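You operate a simulated robot arm through the tools that you are given. There is no shell and no other tool. Be economical: measure what you need, move in short steps, check, and stop when the job is done.

The job below is to be done with a simulated robot arm. You get a single attempt, and the scene is never put back.

TASK
Spin-test the roller from the grey tray and sort it into the GOOD or SCRAP tray.
Fine: over the MAX print it is scrap; swing the gauge arm on for the test and clear afterwards.

It is judged by the outcome, as a careful person would: the job done as asked, and still so three seconds after it is handed in. It fails if anything else is knocked over, pushed out of place, dropped, spilled or broken.

THE ROBOT
A 5-joint arm with a two-finger parallel gripper, fixed in place. Base frame: the origin is at the foot of the arm, x ahead of it, y to its left, z up; the work surface is at about z = 0.004. Units: m, rad, N and s.
With the tool pointing down near the work surface it reaches from about 0.26 to 0.68 m from the base axis. Its first joint turns from -1.152 to 1.152 rad. The tool tilts only in the upright plane through the base axis and itself; it spins freely about its own axis. Payload 2.9 kg.
The TCP is the grasp point between the finger pads, 0.03 m short of the fingertips. In the tool frame z runs along the fingers and y along their closing line. Largest opening 0.11 m; finger width 0.02, thickness 0.01; the body of the gripper, 0.048 by 0.112 m, starts 0.055 m behind the TCP.
Orientation is that of the tool frame in the base frame, as a unit quaternion [x, y, z, w]. With the fingers straight down and closing along the base's y, the tool's x points along the base's -x, its y along +y and its z along -z.

THE INTERFACE
- The arm moves only by the tool send_rows. Its argument "increments" is a list of rows, each an object of numbers (a shift or turn left out is 0, a gripper value left out holds the last): "x", "y", "z": the shift along the tool's x, y, z in m; "ax", "ay", "az": the turn, a rotation vector about the tool's x, y, z in degrees. In form: [{"x": .., "y": .., "z": .., "ax": .., "ay": .., "az": ..}, ...]. A call has 1 to 12 rows; each row shifts and turns the commanded pose from where the row before left it, along the tool's axes as they then stand. "claw" is the closure, from 0 (fully open) to 1 (shut), set as the call begins (left out, the last holds). Rows are played at 5 a second. More than 0.05 m and 0.15 rad between two rows, or a gripper value outside its range, and nothing of the call is played. Where a pose cannot be reached the arm comes as near as it can. A force on the tool above 70 N (or 10 N above the force at the start of the call, whichever is more), or a blocked arm, ends the call early, and 0.2 s more pass. Each finger travels about 0.108 m/s and halts on what it meets, pressing with about 38 N; the grip force reading is that of the motor and also rises with nothing between the fingers. The clock runs only during rows and for 0.2 s after the last one: add rows that do not move to give the fingers time. It gives the time, the measured TCP pose, the force on the tool (base axes), the opening and the grip force at its end, in the units of the frame above (readings bear some noise), and new pictures: "pictures" is both (left out), scene, wrist or none.
- Cameras (640 x 400 px; columns grow to the right, rows downward): "scene" is fixed at [0.0472, -0.4547, 0.6148]; the picture's right is [0.68, -0.73, 0.00], its down [-0.35, -0.32, -0.88] and it looks along [0.64, 0.60, -0.47] (base axes); focal length 324 px, centre (320, 200). "wrist" rides on the gripper at [0.072, 0.017, -0.103] in the tool frame; the picture's right is [-0.23, 0.97, 0.00], its down [-0.76, -0.18, -0.62] and it looks along [-0.61, -0.14, 0.78] (tool axes); focal length 222 px, centre (320, 200). There is no depth. A picture from a camera that has moved, and an enlarged one, comes with that camera's place and axes in the base frame and with its lens.
- enlarge(camera, box): a new picture of the part [left, top, right, bottom] of that camera's present view, enlarged. The clock stands still meanwhile.
- hand_in(): hands the job in; it is judged then, once.

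Go step by step. Nothing tells you positions but the pictures and the camera data: compare them with the known pose of the tool, close in by small moves and look again before you grip or let go. The budget is 120 turns and 170 pictures, counting those below and the enlarged ones. Unless the task says otherwise, let go and move clear before handing in, and close with one line.

The tools are called after ">>>" by a JSON object that holds its "api" and its "payload". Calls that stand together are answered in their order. send_rows: Moves the arm, as the interface text tells. Its arguments: {"type":"object","properties":{"increments":{"type":"array","items":{"type":"object","properties":{"x":{"type":"number"},"y":{"type":"number"},"z":{"type":"number"},"ax":{"type":"number"},"ay":{"type":"number"},"az":{"type":"number"}}}},"claw":{"type":"number"},"pictures":{"type":"string","enum":["both","scene","wrist","none"]}},"required":["increments"]} The other tools are called the same way: enlarge (camera, box) takes an enlarged picture of a part of a camera's view; hand_in () hands the job in.

At the start:

```text
t: 0.0
ee_pos: [0.3994, 0.1068, 0.3929]
ee_rot: [0.001, 1.0, 0.0, 0.0]
contact_force: [-0.7, 1.1, 0.4]
gripper_width: 0.1098
grip_force: 0.0
```

scene: 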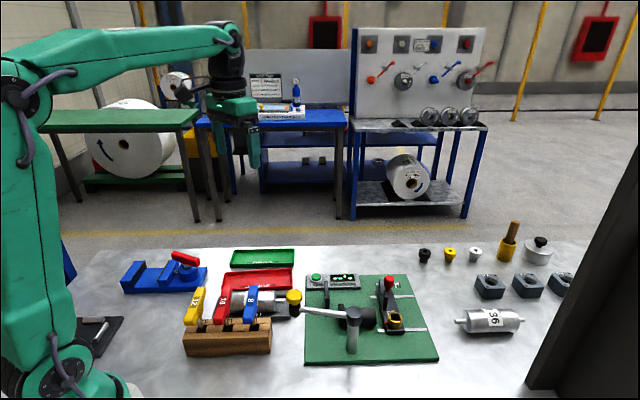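
wrist: 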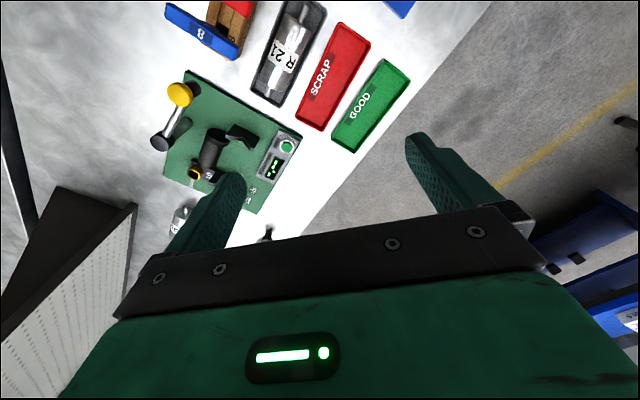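

I see a green test stand with a gauge, a grey tray with roller, and red SCRAP and green GOOD trays. I'll look closer first.

>>> {"api": "enlarge", "payload": {"camera": "scene", "box": [290, 260, 450, 370]}}

>>> {"api": "enlarge", "payload": {"camera": "scene", "box": [170, 240, 320, 360]}}

>>> {"api": "enlarge", "payload": {"camera": "wrist", "box": [140, 0, 420, 240]}}

```text
3.64 times, centred on (370, 315) of scene
camera zoom: at [0.0472, -0.4547, 0.6148], right [0.68, -0.73, 0.0], down [-0.35, -0.32, -0.88], along [0.64, 0.6, -0.47], focal length 1179 px, centre (138, -218)
```

zoom: 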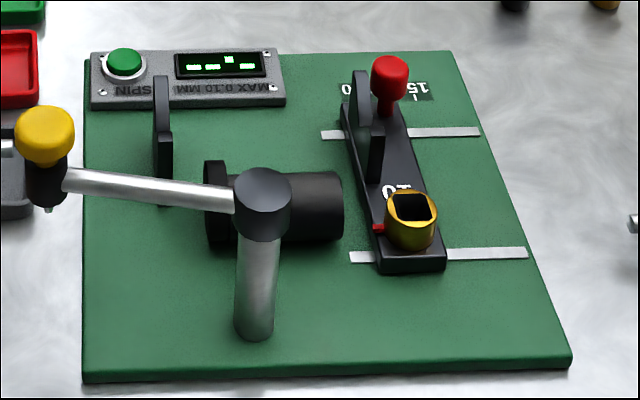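

```text
3.33 times, centred on (245, 300) of scene
camera zoom: at [0.0472, -0.4547, 0.6148], right [0.68, -0.73, 0.0], down [-0.35, -0.32, -0.88], along [0.64, 0.6, -0.47], focal length 1081 px, centre (570, -133)
```

zoom: 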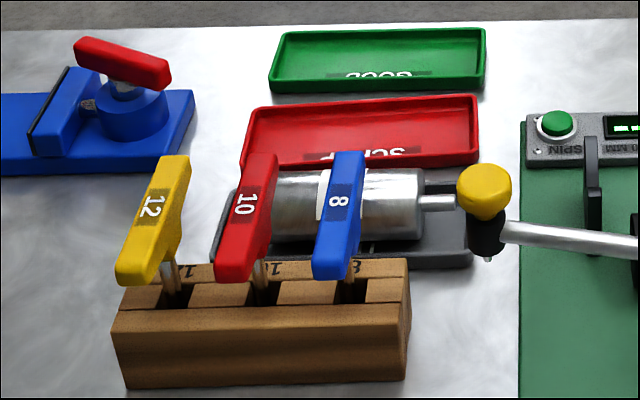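

```text
1.67 times, centred on (280, 120) of wrist
camera zoom: at [0.326, 0.1242, 0.4972], right [0.23, 0.97, 0.0], down [0.76, -0.18, 0.62], along [0.61, -0.14, -0.78], focal length 370 px, centre (387, 333)
```

zoom: 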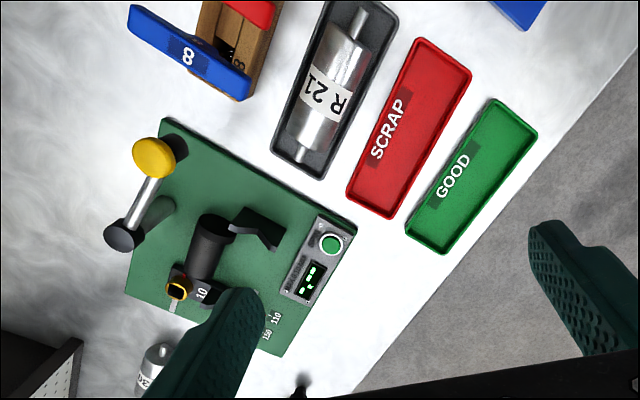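

The stand looks to have a sliding support (scale 110/150, locked by a socket screw "10"), hex-key tools, a gauge arm and a SPIN button. I move over the stand for a better look.

>>> {"api": "send_rows", "payload": {"increments": [{"y": -0.045, "x": -0.005}, {"y": -0.045, "x": -0.005}, {"y": -0.045, "x": -0.005}, {"y": -0.045, "x": -0.005}, {"y": -0.045, "x": -0.005}, {}], "pictures": "both"}}

```text
t: 1.4
ee_pos: [0.4222, -0.1185, 0.3945]
ee_rot: [0.0, 1.0, 0.0, 0.001]
contact_force: [-0.1, 0.8, -0.1]
gripper_width: 0.1099
grip_force: 0.0
camera wrist: at [0.3508, -0.1015, 0.4975], right [0.23, 0.97, 0.0], down [0.76, -0.18, 0.62], along [0.61, -0.14, -0.78], focal length 222 px, centre (320, 200)
```

scene: 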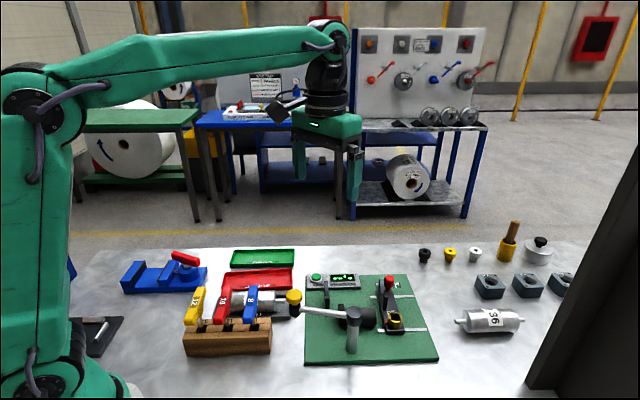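
wrist: 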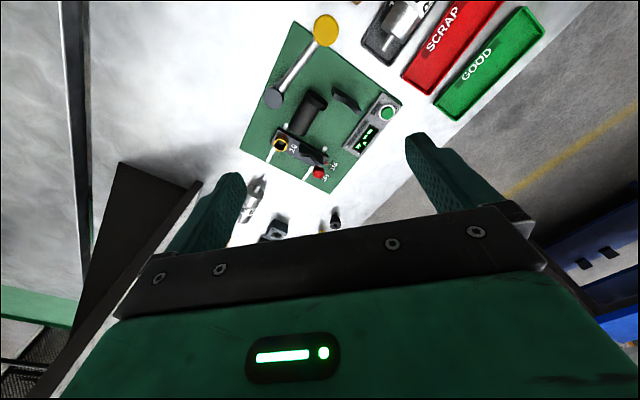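

>>> {"api": "enlarge", "payload": {"camera": "wrist", "box": [230, 5, 430, 205]}}

>>> {"api": "enlarge", "payload": {"camera": "scene", "box": [360, 265, 440, 340]}}

```text
2.00 times, centred on (330, 105) of wrist
camera zoom: at [0.3508, -0.1015, 0.4975], right [0.23, 0.97, 0.0], down [0.76, -0.18, 0.62], along [0.61, -0.14, -0.78], focal length 444 px, centre (300, 390)
```

zoom: 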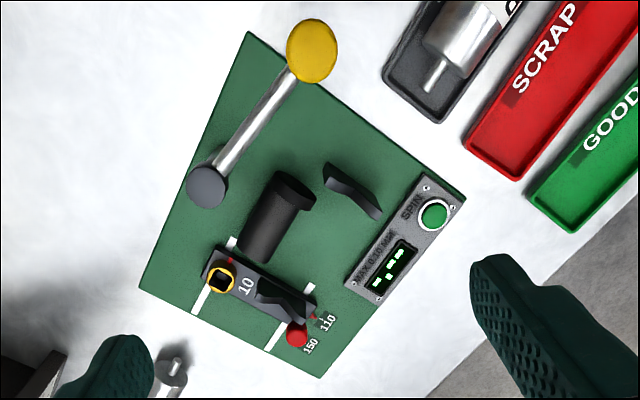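

```text
5.33 times, centred on (400, 302) of scene
camera zoom: at [0.0472, -0.4547, 0.6148], right [0.68, -0.73, 0.0], down [-0.35, -0.32, -0.88], along [0.64, 0.6, -0.47], focal length 1730 px, centre (-107, -347)
```

zoom: 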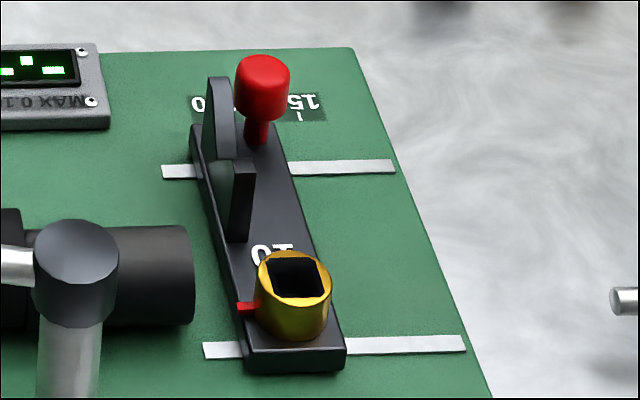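

The slide support may already be at 110; I go closer to read the index and measure.

>>> {"api": "send_rows", "payload": {"increments": [{"y": -0.0137, "x": -0.028, "z": 0.028}, {"y": -0.0137, "x": -0.028, "z": 0.028}, {"y": -0.0137, "x": -0.028, "z": 0.028}, {"y": -0.0137, "x": -0.028, "z": 0.028}, {"y": -0.0137, "x": -0.028, "z": 0.028}, {"y": -0.0137, "x": -0.028, "z": 0.028}, {}], "pictures": "wrist"}}

```text
t: 3.0
ee_pos: [0.592, -0.1998, 0.2262]
ee_rot: [0.0, 1.0, -0.001, 0.0]
contact_force: [-0.4, -0.7, 0.5]
gripper_width: 0.11
grip_force: 0.1
camera wrist: at [0.5194, -0.1833, 0.3291], right [0.23, 0.97, 0.0], down [0.76, -0.18, 0.62], along [0.61, -0.14, -0.78], focal length 222 px, centre (320, 200)
```

wrist: 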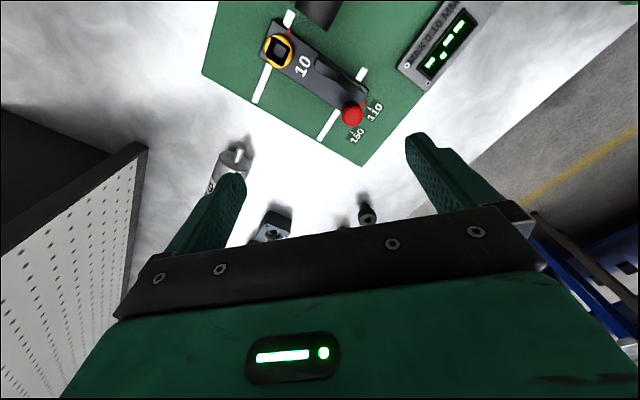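

>>> {"api": "enlarge", "payload": {"camera": "wrist", "box": [230, 0, 400, 160]}}

>>> {"api": "enlarge", "payload": {"camera": "wrist", "box": [320, 80, 400, 150]}}

```text
2.50 times, centred on (315, 80) of wrist
camera zoom: at [0.5194, -0.1833, 0.3291], right [0.23, 0.97, 0.0], down [0.76, -0.18, 0.62], along [0.61, -0.14, -0.78], focal length 555 px, centre (332, 500)
```

zoom: 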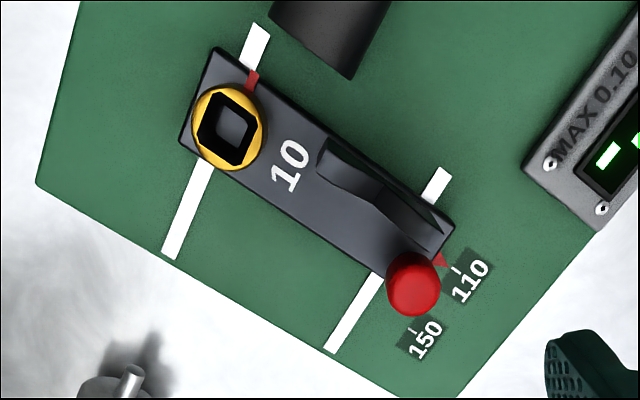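

```text
5.71 times, centred on (360, 115) of wrist
camera zoom: at [0.5194, -0.1833, 0.3291], right [0.23, 0.97, 0.0], down [0.76, -0.18, 0.62], along [0.61, -0.14, -0.78], focal length 1269 px, centre (91, 686)
```

zoom: 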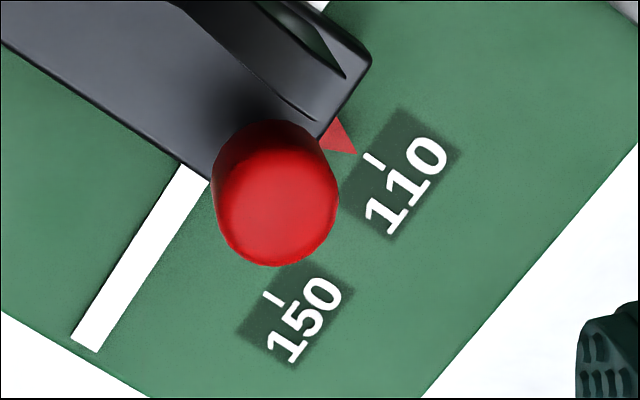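

The slide index is at 110. Now I measure the roller in the grey tray.

>>> {"api": "send_rows", "payload": {"increments": [{"z": -0.03, "x": 0.03}, {"y": 0.033, "x": 0.03}, {"y": 0.033, "x": 0.03}, {"y": 0.033, "x": 0.03}, {"y": 0.033, "x": 0.03}, {"y": 0.033, "x": 0.03}, {"y": 0.033, "x": 0.03}, {"y": 0.033}, {}], "pictures": "wrist"}}

```text
t: 5.0
ee_pos: [0.3808, 0.0307, 0.2556]
ee_rot: [0.0, 1.0, 0.0, 0.0]
contact_force: [-1.1, 0.7, 0.3]
gripper_width: 0.1101
grip_force: 0.1
camera wrist: at [0.3079, 0.0485, 0.3586], right [0.23, 0.97, 0.0], down [0.76, -0.18, 0.62], along [0.61, -0.14, -0.78], focal length 222 px, centre (320, 200)
```

wrist: 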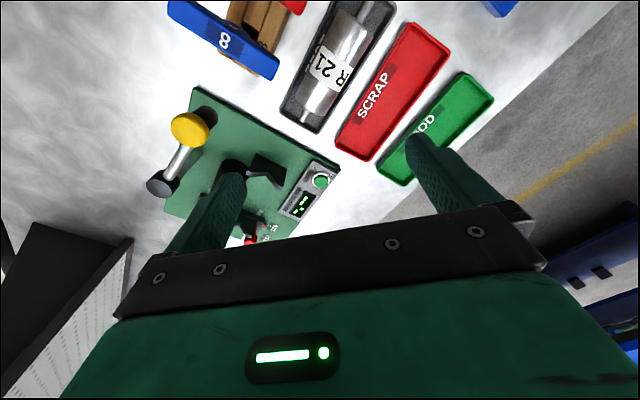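

>>> {"api": "send_rows", "payload": {"increments": [{"y": 0.02, "x": 0.025}, {"y": 0.02, "x": 0.025}, {"x": 0.02}, {}], "pictures": "wrist"}}

>>> {"api": "enlarge", "payload": {"camera": "wrist", "box": [240, 0, 500, 180]}}

```text
t: 6.0
ee_pos: [0.3103, 0.0704, 0.2563]
ee_rot: [0.0, 1.0, 0.0, 0.0]
contact_force: [-0.9, 0.0, -0.6]
gripper_width: 0.1099
grip_force: 0.0
camera wrist: at [0.238, 0.0878, 0.3587], right [0.23, 0.97, 0.0], down [0.76, -0.18, 0.62], along [0.61, -0.14, -0.78], focal length 222 px, centre (320, 200)
```

wrist: 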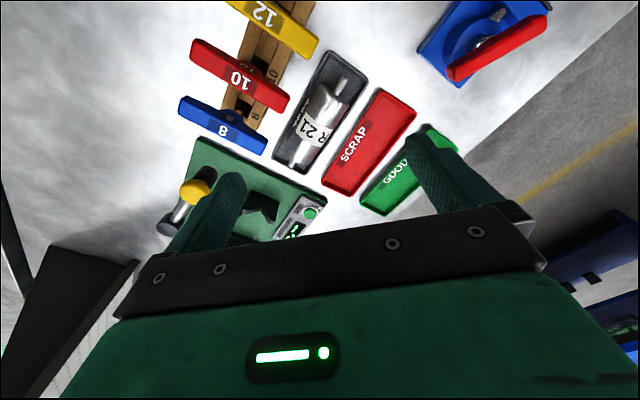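

```text
2.22 times, centred on (370, 90) of wrist
camera zoom: at [0.238, 0.0878, 0.3587], right [0.23, 0.97, 0.0], down [0.76, -0.18, 0.62], along [0.61, -0.14, -0.78], focal length 494 px, centre (209, 444)
```

zoom: 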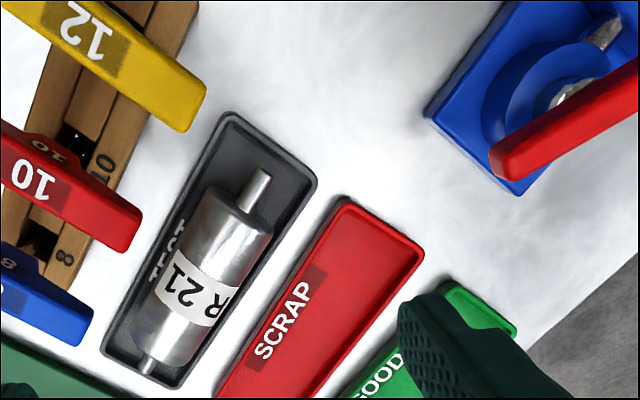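

The roller body measures about 112 mm (overall about 152), and the supports span about 130 mm centre to centre, so the 110 setting already fits. I turn the tool 45° to align with the roller and look again.

>>> {"api": "send_rows", "payload": {"increments": [{"az": 7.5}, {"az": 7.5}, {"az": 7.5}, {"az": 7.5}, {"az": 7.5}, {"az": 7.5}, {}], "pictures": "wrist"}}

```text
t: 7.6
ee_pos: [0.3127, 0.0706, 0.2566]
ee_rot: [0.384, 0.923, 0.001, 0.0]
contact_force: [-0.1, 0.0, -0.8]
gripper_width: 0.11
grip_force: 0.1
camera wrist: at [0.2723, 0.1346, 0.359], right [0.85, 0.53, 0.0], down [0.41, -0.66, 0.62], along [0.33, -0.53, -0.78], focal length 222 px, centre (320, 200)
```

wrist: 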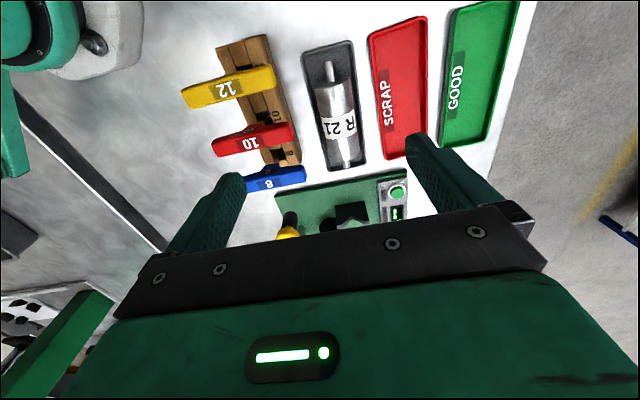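

>>> {"api": "enlarge", "payload": {"camera": "wrist", "box": [230, 20, 440, 190]}}

```text
2.35 times, centred on (335, 105) of wrist
camera zoom: at [0.2723, 0.1346, 0.359], right [0.85, 0.53, 0.0], down [0.41, -0.66, 0.62], along [0.33, -0.53, -0.78], focal length 523 px, centre (285, 424)
```

zoom: 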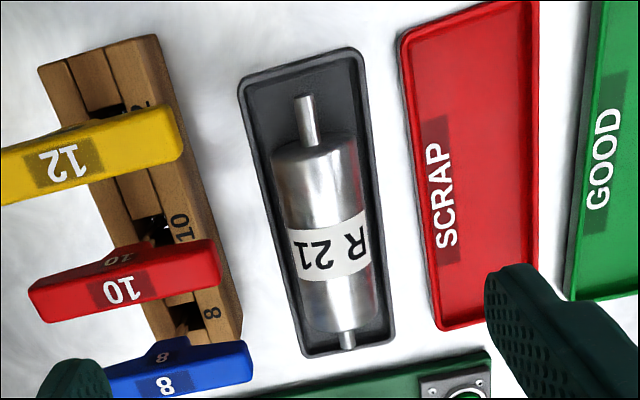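

The key handles 8 and 10 reach close beside the roller at gripper-body height (tips at about z 0.128, about 5 cm from the roller axis). I'll narrow the fingers, lean the gripper about 16° outward, and check clearance from above.

>>> {"api": "send_rows", "payload": {"increments": [{"x": -0.024, "y": 0.012, "z": 0.028}, {"x": -0.024, "y": 0.012, "z": 0.028}, {"ax": 6.42, "ay": 4.77}, {"ax": 6.42, "ay": 4.77}, {}], "claw": 0.36}}

```text
t: 8.8
ee_pos: [0.3623, 0.054, 0.2003]
ee_rot: [0.379, 0.915, -0.071, -0.12]
contact_force: [-0.8, 1.3, -0.8]
gripper_width: 0.0704
grip_force: 0.1
camera wrist: at [0.3528, 0.122, 0.3071], right [0.81, 0.52, -0.25], down [0.57, -0.64, 0.51], along [0.11, -0.56, -0.82], focal length 222 px, centre (320, 200)
```

scene: 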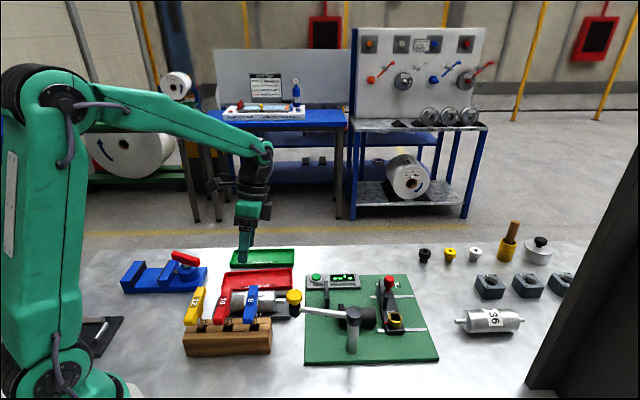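
wrist: 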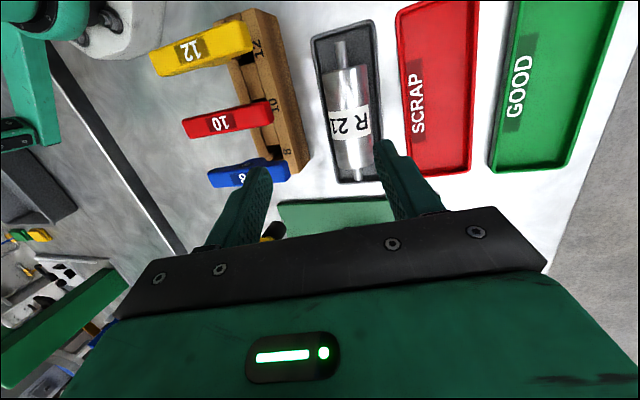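

>>> {"api": "enlarge", "payload": {"camera": "wrist", "box": [180, 0, 420, 200]}}

```text
2.00 times, centred on (300, 100) of wrist
camera zoom: at [0.3528, 0.122, 0.3071], right [0.81, 0.52, -0.25], down [0.57, -0.64, 0.51], along [0.11, -0.56, -0.82], focal length 444 px, centre (360, 400)
```

zoom: 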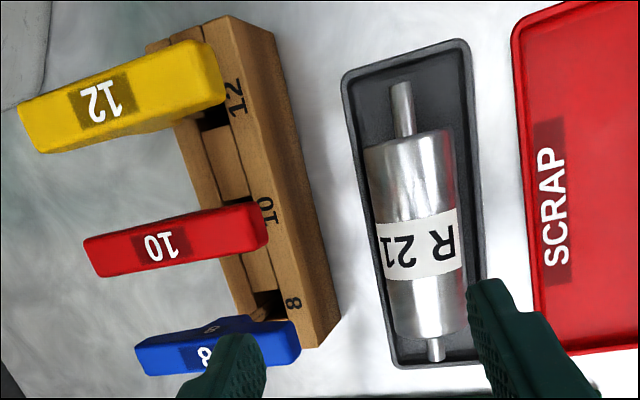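

>>> {"api": "enlarge", "payload": {"camera": "scene", "box": [225, 262, 305, 325]}}

>>> {"api": "enlarge", "payload": {"camera": "wrist", "box": [300, 10, 400, 190]}}

```text
6.35 times, centred on (265, 294) of scene
camera zoom: at [0.0472, -0.4547, 0.6148], right [0.68, -0.73, 0.0], down [-0.35, -0.32, -0.88], along [0.64, 0.6, -0.47], focal length 2059 px, centre (669, -394)
```

zoom: 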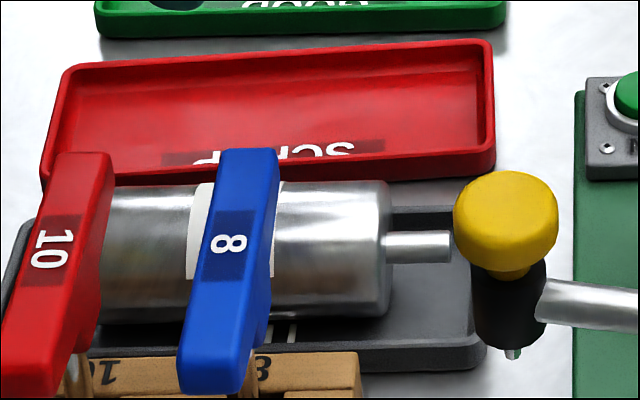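

```text
2.22 times, centred on (350, 100) of wrist
camera zoom: at [0.3528, 0.122, 0.3071], right [0.81, 0.52, -0.25], down [0.57, -0.64, 0.51], along [0.11, -0.56, -0.82], focal length 494 px, centre (253, 422)
```

zoom: 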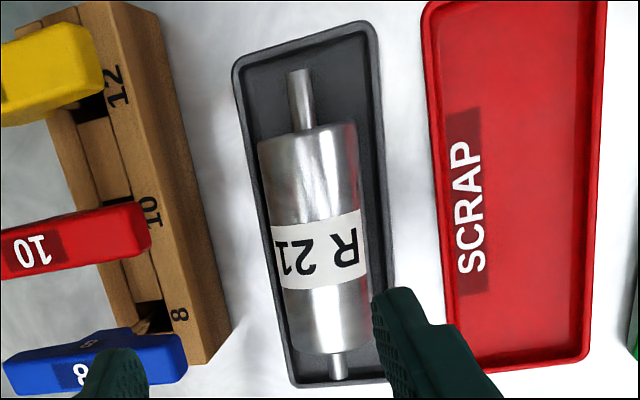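

The tray rim is low (about z 0.016), the roller axis is about z 0.031 with diameter about 51 mm. I'll set the lean to 13°, narrow to 60 mm and come down part way.

>>> {"api": "send_rows", "payload": {"increments": [{"ax": -2.41, "ay": -1.79}, {"x": -0.0047, "y": 0.0063, "z": 0.0341}, {"x": -0.0047, "y": 0.0063, "z": 0.0341}, {"x": -0.0035, "y": 0.0047, "z": 0.0253}, {}], "claw": 0.455}}

>>> {"api": "enlarge", "payload": {"camera": "wrist", "box": [150, 0, 450, 200]}}

>>> {"api": "enlarge", "payload": {"camera": "scene", "box": [190, 220, 310, 340]}}

```text
t: 10.0
ee_pos: [0.3611, 0.0531, 0.1035]
ee_rot: [0.38, 0.918, -0.058, -0.097]
contact_force: [-0.7, -0.2, 1.1]
gripper_width: 0.0602
grip_force: 0.2
camera wrist: at [0.3465, 0.1202, 0.2114], right [0.83, 0.52, -0.21], down [0.54, -0.65, 0.54], along [0.15, -0.56, -0.82], focal length 222 px, centre (320, 200)
```

scene: 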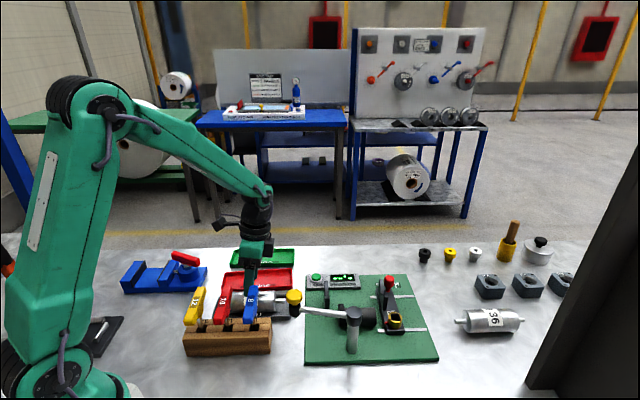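
wrist: 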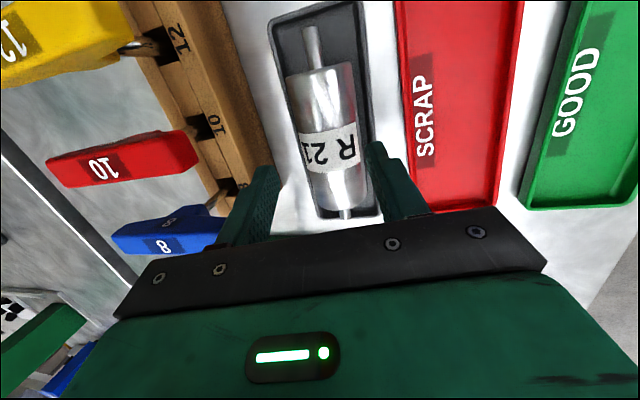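

```text
2.00 times, centred on (300, 100) of wrist
camera zoom: at [0.3465, 0.1202, 0.2114], right [0.83, 0.52, -0.21], down [0.54, -0.65, 0.54], along [0.15, -0.56, -0.82], focal length 444 px, centre (360, 400)
```

zoom: 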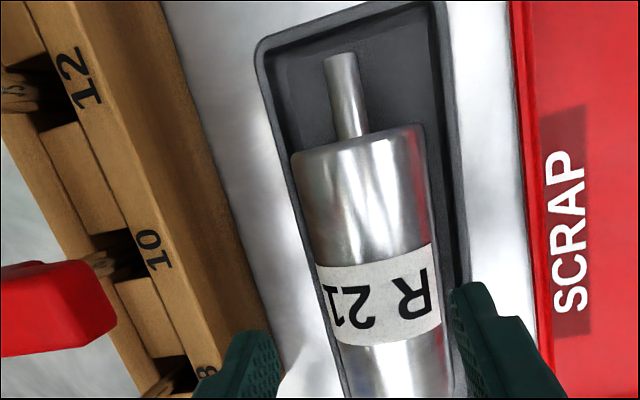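

```text
3.33 times, centred on (250, 280) of scene
camera zoom: at [0.0472, -0.4547, 0.6148], right [0.68, -0.73, 0.0], down [-0.35, -0.32, -0.88], along [0.64, 0.6, -0.47], focal length 1081 px, centre (553, -67)
```

zoom: 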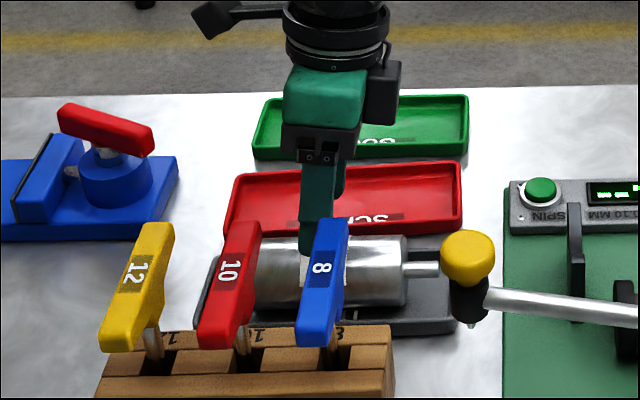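

Alignment looks good and the handles are cleared. Lowering to grip height, checking before closing.

>>> {"api": "send_rows", "payload": {"increments": [{"x": -0.0034, "y": 0.005, "z": 0.0243}, {"x": -0.0034, "y": 0.005, "z": 0.0243}, {}]}}

>>> {"api": "enlarge", "payload": {"camera": "wrist", "box": [150, 50, 450, 250]}}

>>> {"api": "enlarge", "payload": {"camera": "scene", "box": [200, 240, 310, 340]}}

```text
t: 10.8
ee_pos: [0.3627, 0.0547, 0.0543]
ee_rot: [0.381, 0.918, -0.059, -0.097]
contact_force: [-0.4, -0.2, -0.2]
gripper_width: 0.06
grip_force: 0.0
camera wrist: at [0.3471, 0.1213, 0.1613], right [0.83, 0.52, -0.21], down [0.54, -0.64, 0.54], along [0.15, -0.56, -0.82], focal length 222 px, centre (320, 200)
```

scene: 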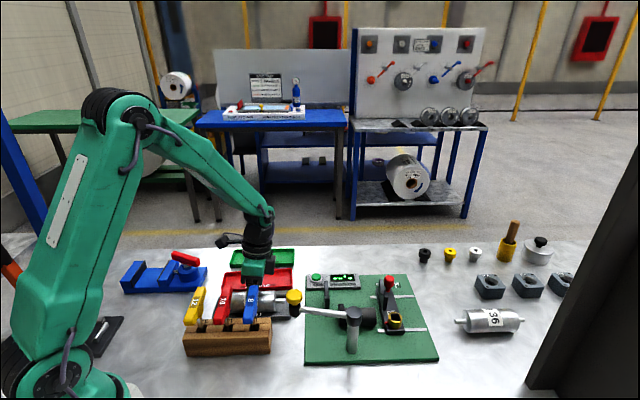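
wrist: 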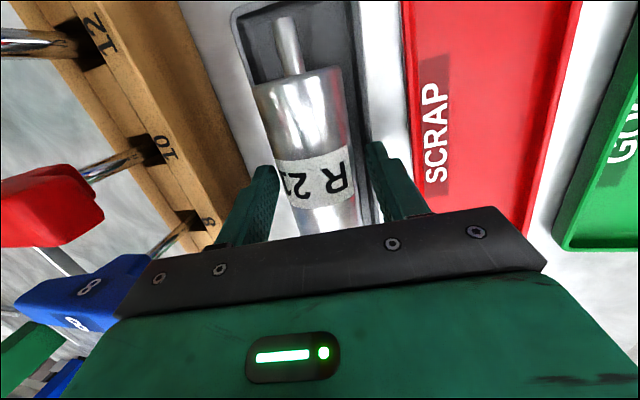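

```text
2.00 times, centred on (300, 150) of wrist
camera zoom: at [0.3471, 0.1213, 0.1613], right [0.83, 0.52, -0.21], down [0.54, -0.64, 0.54], along [0.15, -0.56, -0.82], focal length 444 px, centre (360, 300)
```

zoom: 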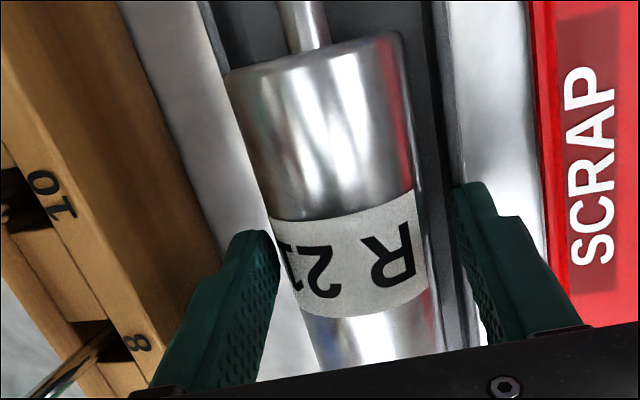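

```text
4.00 times, centred on (255, 290) of scene
camera zoom: at [0.0472, -0.4547, 0.6148], right [0.68, -0.73, 0.0], down [-0.35, -0.32, -0.88], along [0.64, 0.6, -0.47], focal length 1297 px, centre (580, -160)
```

zoom: 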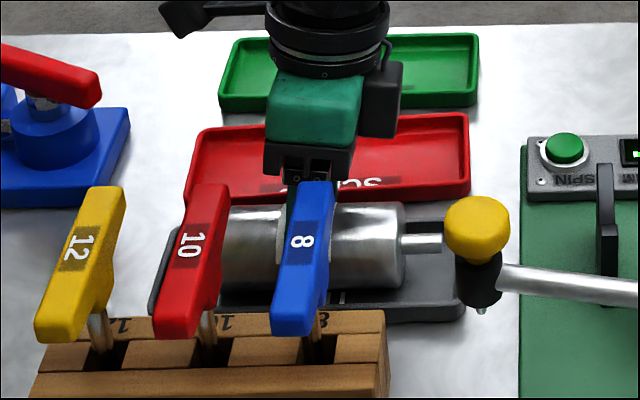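

>>> {"api": "send_rows", "payload": {"increments": [{"y": -0.001}, {}, {}, {}], "claw": 1.0, "pictures": "wrist"}}

```text
t: 11.8
ee_pos: [0.3599, 0.0533, 0.0547]
ee_rot: [0.38, 0.918, -0.058, -0.098]
contact_force: [0.3, -0.2, -0.1]
gripper_width: 0.0482
grip_force: 37.8
camera wrist: at [0.3464, 0.1204, 0.1614], right [0.83, 0.52, -0.21], down [0.54, -0.64, 0.54], along [0.15, -0.56, -0.82], focal length 222 px, centre (320, 200)
```

wrist: 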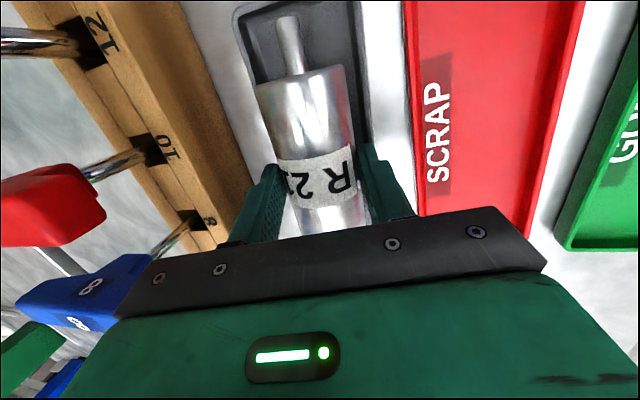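

Gripped (48 mm). Lifting straight up.

>>> {"api": "send_rows", "payload": {"increments": [{"x": 0.002, "y": -0.0027, "z": -0.0146}, {"x": 0.0047, "y": -0.0063, "z": -0.0341}, {"x": 0.0047, "y": -0.0063, "z": -0.0341}, {"x": 0.0047, "y": -0.0063, "z": -0.0341}, {"x": 0.0047, "y": -0.0063, "z": -0.0341}, {}]}}

>>> {"api": "enlarge", "payload": {"camera": "scene", "box": [190, 190, 310, 320]}}

```text
t: 13.2
ee_pos: [0.3613, 0.0536, 0.2105]
ee_rot: [0.38, 0.918, -0.059, -0.097]
contact_force: [-0.7, 0.3, -3.2]
gripper_width: 0.0481
grip_force: 37.9
camera wrist: at [0.3463, 0.1205, 0.3169], right [0.83, 0.52, -0.21], down [0.54, -0.64, 0.54], along [0.15, -0.56, -0.82], focal length 222 px, centre (320, 200)
```

scene: 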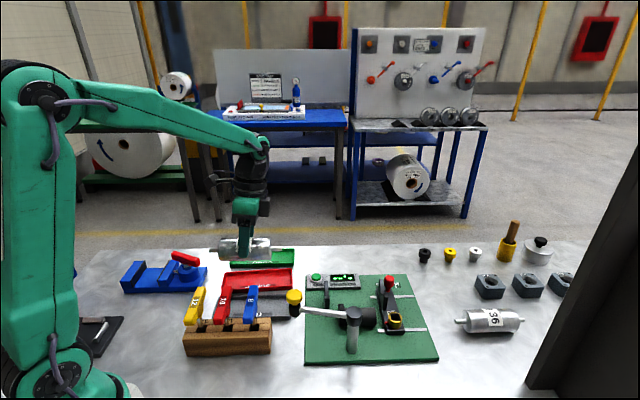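
wrist: 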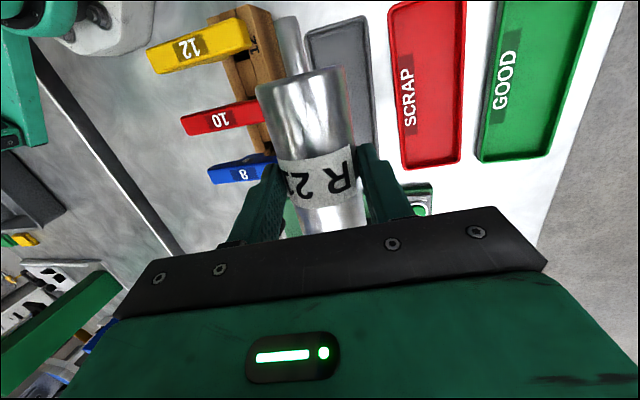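

```text
3.08 times, centred on (250, 255) of scene
camera zoom: at [0.0472, -0.4547, 0.6148], right [0.68, -0.73, 0.0], down [-0.35, -0.32, -0.88], along [0.64, 0.6, -0.47], focal length 998 px, centre (535, 31)
```

zoom: 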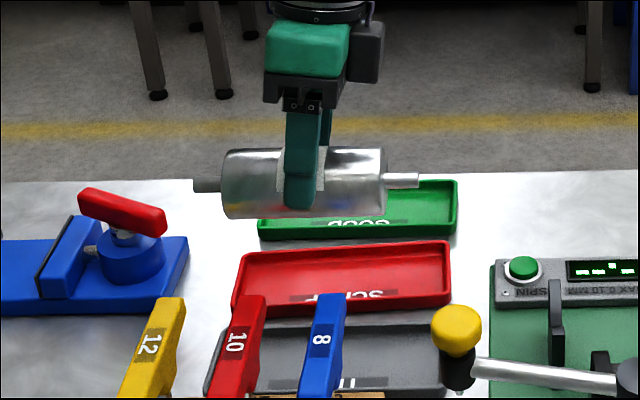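

Roller is held level. Now I study the supports closely for their position and height.

>>> {"api": "enlarge", "payload": {"camera": "scene", "box": [325, 270, 405, 340]}}

```text
5.71 times, centred on (365, 305) of scene
camera zoom: at [0.0472, -0.4547, 0.6148], right [0.68, -0.73, 0.0], down [-0.35, -0.32, -0.88], along [0.64, 0.6, -0.47], focal length 1853 px, centre (63, -400)
```

zoom: 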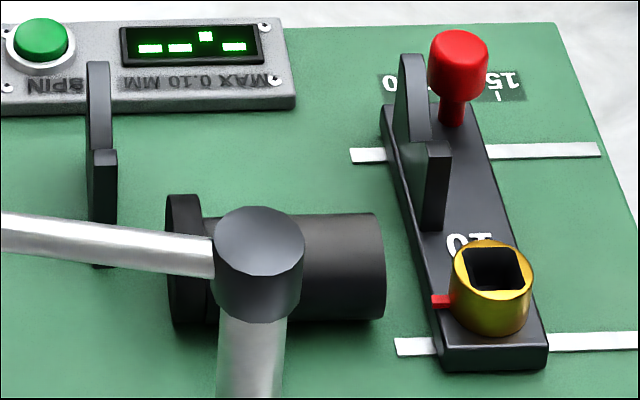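

The V supports are centred at about (0.520, -0.124) with tops at z ≈ 0.076, and the gauge tip height suggests a roller axis at z ≈ 0.061. I rotate slightly about the roller axis to suit the new azimuth and carry it over the stand.

>>> {"api": "send_rows", "payload": {"increments": [{"ax": -5.65, "az": -0.77}, {"x": -0.0401, "y": -0.0016, "z": -0.0019}, {"x": -0.0401, "y": -0.0016, "z": -0.0019}, {"x": -0.0401, "y": -0.0016, "z": -0.0019}, {"x": -0.0401, "y": -0.0016, "z": -0.0019}, {"x": -0.0401, "y": -0.0016, "z": -0.0019}, {"x": -0.0401, "y": -0.0016, "z": -0.0019}, {}]}}

>>> {"api": "enlarge", "payload": {"camera": "scene", "box": [300, 200, 420, 340]}}

```text
t: 15.0
ee_pos: [0.5269, -0.1229, 0.2]
ee_rot: [0.378, 0.923, -0.012, -0.068]
contact_force: [0.3, 0.3, -3.9]
gripper_width: 0.0485
grip_force: 37.5
out of reach, approached as far as the arm can: row 1, 7
camera wrist: at [0.5025, -0.062, 0.3095], right [0.84, 0.53, -0.1], down [0.5, -0.68, 0.54], along [0.22, -0.5, -0.84], focal length 222 px, centre (320, 200)
```

scene: 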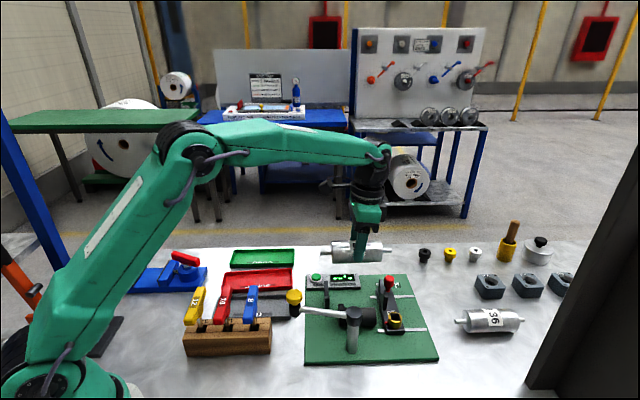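
wrist: 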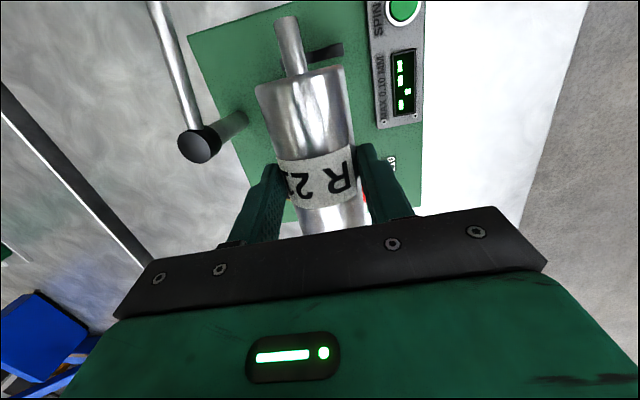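

```text
2.86 times, centred on (360, 270) of scene
camera zoom: at [0.0472, -0.4547, 0.6148], right [0.68, -0.73, 0.0], down [-0.35, -0.32, -0.88], along [0.64, 0.6, -0.47], focal length 927 px, centre (206, 0)
```

zoom: 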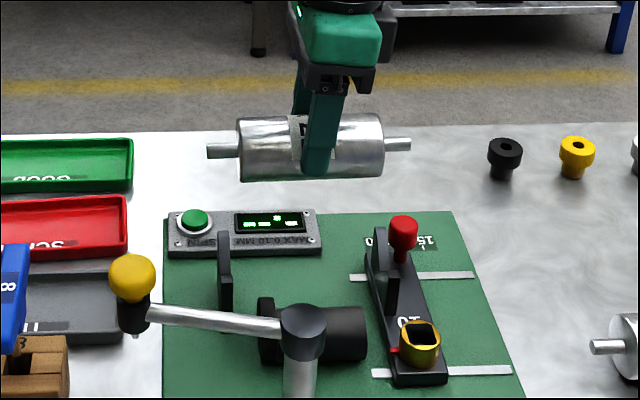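

Over the stand and level within about a degree; coming down to just above the V's.

>>> {"api": "send_rows", "payload": {"increments": [{"x": -0.0025, "y": 0.0008, "z": 0.0282, "ay": 0.5}, {"x": -0.0025, "y": 0.0008, "z": 0.0282, "ay": 0.5}, {"x": -0.0025, "y": 0.0008, "z": 0.0282}, {}]}}

>>> {"api": "enlarge", "payload": {"camera": "scene", "box": [310, 240, 420, 340]}}

>>> {"api": "enlarge", "payload": {"camera": "wrist", "box": [180, 0, 430, 240]}}

```text
t: 16.0
ee_pos: [0.5229, -0.1211, 0.1149]
ee_rot: [0.38, 0.922, -0.012, -0.075]
contact_force: [0.5, -0.1, -2.4]
gripper_width: 0.0484
grip_force: 38.2
camera wrist: at [0.4988, -0.0619, 0.2252], right [0.84, 0.53, -0.11], down [0.5, -0.68, 0.53], along [0.21, -0.5, -0.84], focal length 222 px, centre (320, 200)
```

scene: 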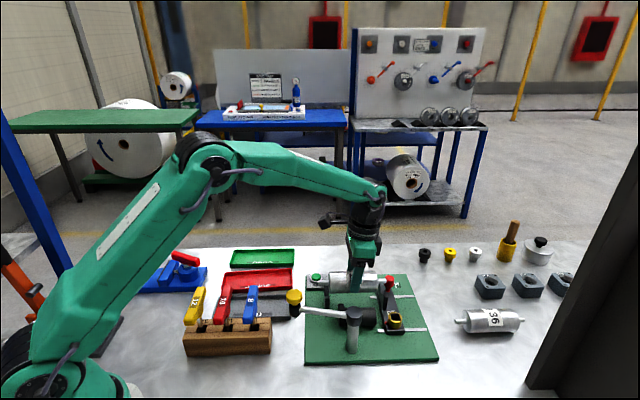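
wrist: 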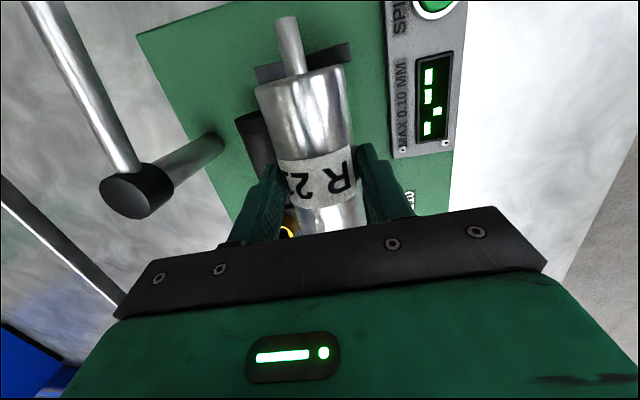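

```text
4.00 times, centred on (365, 290) of scene
camera zoom: at [0.0472, -0.4547, 0.6148], right [0.68, -0.73, 0.0], down [-0.35, -0.32, -0.88], along [0.64, 0.6, -0.47], focal length 1297 px, centre (140, -160)
```

zoom: 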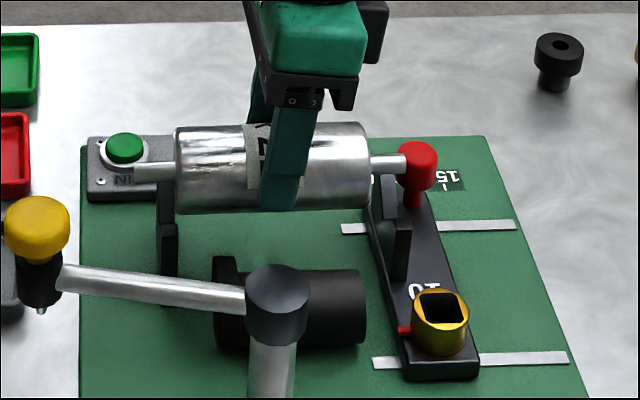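

```text
1.67 times, centred on (305, 120) of wrist
camera zoom: at [0.4988, -0.0619, 0.2252], right [0.84, 0.53, -0.11], down [0.5, -0.68, 0.53], along [0.21, -0.5, -0.84], focal length 370 px, centre (345, 333)
```

zoom: 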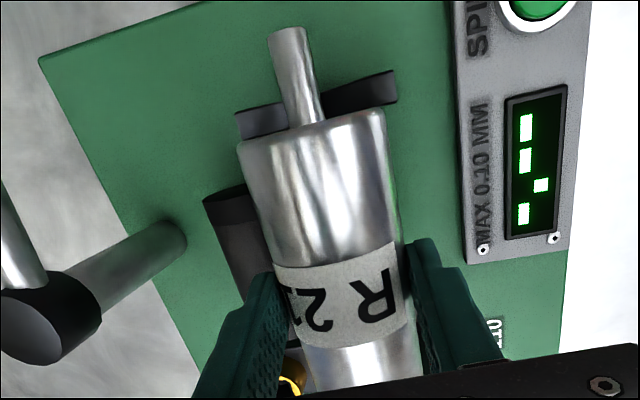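

Lateral fit looks right after a 5 mm shift along the axis. Lowering further.

>>> {"api": "send_rows", "payload": {"increments": [{"x": -0.0047, "z": -0.0006}, {"x": -0.0015, "y": 0.0009, "z": 0.0114}, {"x": -0.0015, "y": 0.0009, "z": 0.0114}, {}]}}

>>> {"api": "enlarge", "payload": {"camera": "scene", "box": [310, 240, 420, 340]}}

>>> {"api": "enlarge", "payload": {"camera": "wrist", "box": [180, 0, 430, 240]}}

```text
t: 17.0
ee_pos: [0.5256, -0.1255, 0.0922]
ee_rot: [0.379, 0.922, -0.011, -0.076]
contact_force: [0.2, 0.3, -3.5]
gripper_width: 0.048
grip_force: 37.9
camera wrist: at [0.5027, -0.0653, 0.2021], right [0.84, 0.53, -0.11], down [0.5, -0.68, 0.53], along [0.21, -0.5, -0.84], focal length 222 px, centre (320, 200)
```

scene: 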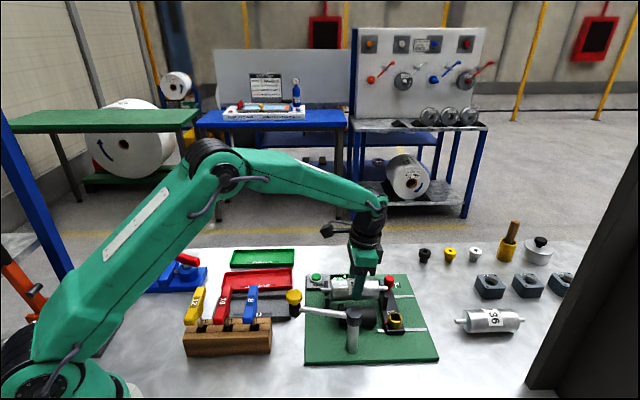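
wrist: 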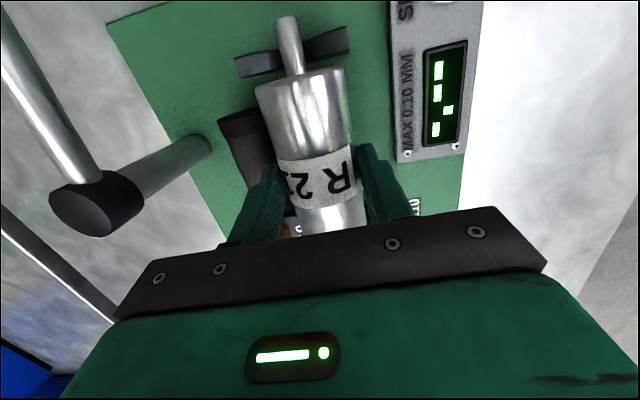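

```text
4.00 times, centred on (365, 290) of scene
camera zoom: at [0.0472, -0.4547, 0.6148], right [0.68, -0.73, 0.0], down [-0.35, -0.32, -0.88], along [0.64, 0.6, -0.47], focal length 1297 px, centre (140, -160)
```

zoom: 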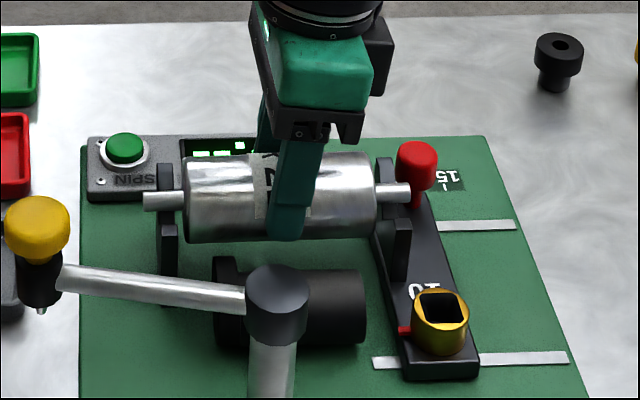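

```text
1.67 times, centred on (305, 120) of wrist
camera zoom: at [0.5027, -0.0653, 0.2021], right [0.84, 0.53, -0.11], down [0.5, -0.68, 0.53], along [0.21, -0.5, -0.84], focal length 370 px, centre (345, 333)
```

zoom: 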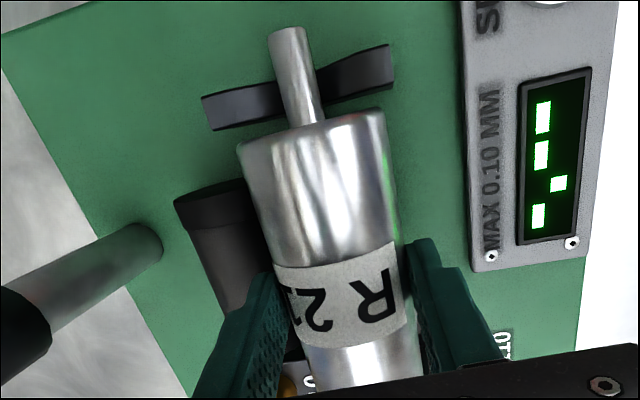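

Well aligned over the V's. Lowering in small steps until it seats.

>>> {"api": "send_rows", "payload": {"increments": [{"x": 0.0006, "y": 0.0002, "z": 0.003}, {"x": -0.0004, "y": 0.0002, "z": 0.003}, {}]}}

>>> {"api": "enlarge", "payload": {"camera": "wrist", "box": [180, 0, 430, 240]}}

>>> {"api": "enlarge", "payload": {"camera": "scene", "box": [330, 260, 410, 330]}}

```text
t: 17.8
ee_pos: [0.5255, -0.1245, 0.0858]
ee_rot: [0.379, 0.922, -0.012, -0.076]
contact_force: [0.6, -0.2, -3.2]
gripper_width: 0.0481
grip_force: 38.0
camera wrist: at [0.5017, -0.065, 0.1961], right [0.84, 0.53, -0.11], down [0.5, -0.68, 0.53], along [0.21, -0.5, -0.84], focal length 222 px, centre (320, 200)
```

scene: 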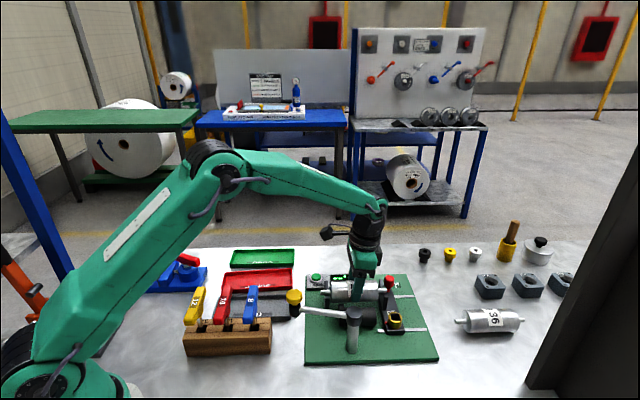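
wrist: 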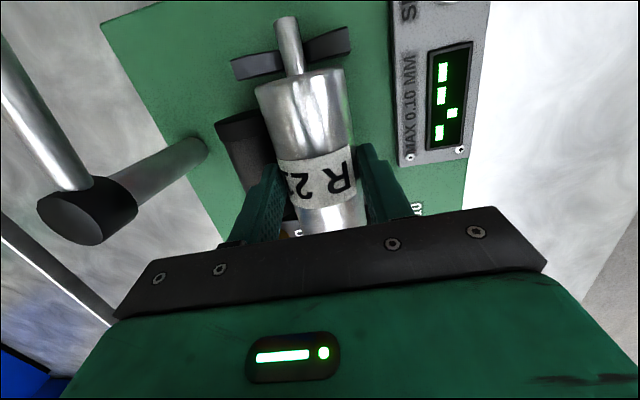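

```text
1.67 times, centred on (305, 120) of wrist
camera zoom: at [0.5017, -0.065, 0.1961], right [0.84, 0.53, -0.11], down [0.5, -0.68, 0.53], along [0.21, -0.5, -0.84], focal length 370 px, centre (345, 333)
```

zoom: 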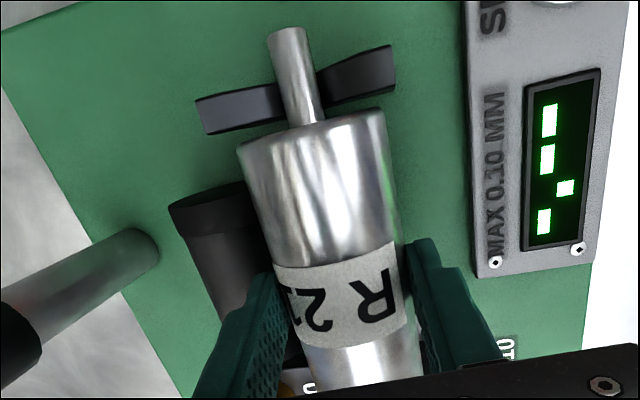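

```text
5.71 times, centred on (370, 295) of scene
camera zoom: at [0.0472, -0.4547, 0.6148], right [0.68, -0.73, 0.0], down [-0.35, -0.32, -0.88], along [0.64, 0.6, -0.47], focal length 1853 px, centre (34, -343)
```

zoom: 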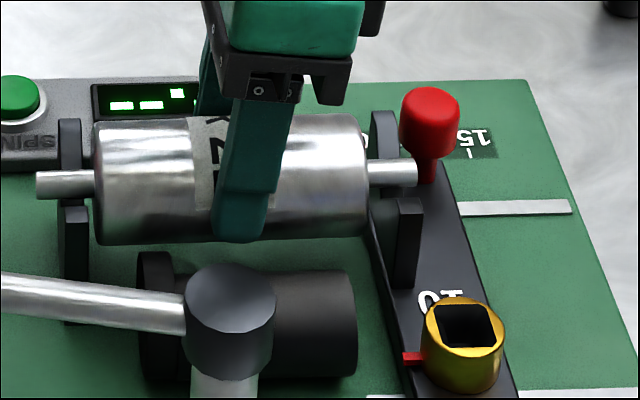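

>>> {"api": "send_rows", "payload": {"increments": [{"x": -0.0003, "y": 0.0002, "z": 0.002}, {"x": -0.0003, "y": 0.0002, "z": 0.002}, {}], "pictures": "none"}}

>>> {"api": "enlarge", "payload": {"camera": "scene", "box": [330, 260, 410, 330]}}

```text
t: 18.6
ee_pos: [0.5253, -0.1247, 0.0826]
ee_rot: [0.378, 0.922, -0.012, -0.076]
contact_force: [-5.5, -4.1, 7.7]
gripper_width: 0.0483
grip_force: 37.8
```

```text
5.71 times, centred on (370, 295) of scene
camera zoom: at [0.0471, -0.4547, 0.6148], right [0.68, -0.73, 0.0], down [-0.35, -0.32, -0.88], along [0.64, 0.6, -0.47], focal length 1853 px, centre (34, -343)
```

zoom: 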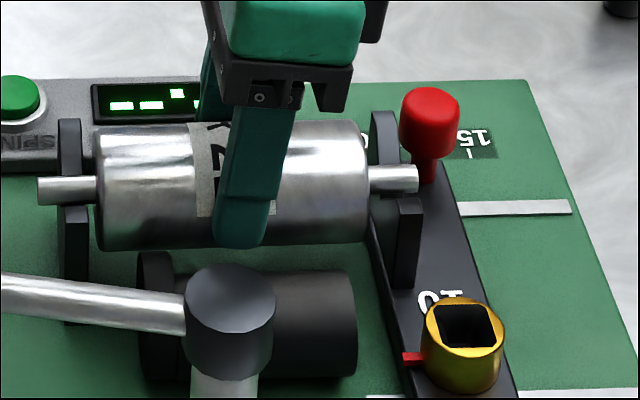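

It touches the rear slope of the V (force toward -v); easing back slightly and settling.

>>> {"api": "send_rows", "payload": {"increments": [{"y": -0.0015}, {}], "pictures": "none"}}

```text
t: 19.2
ee_pos: [0.5253, -0.1261, 0.0825]
ee_rot: [0.379, 0.922, -0.012, -0.075]
contact_force: [4.9, 1.7, 3.6]
gripper_width: 0.0482
grip_force: 38.0
```

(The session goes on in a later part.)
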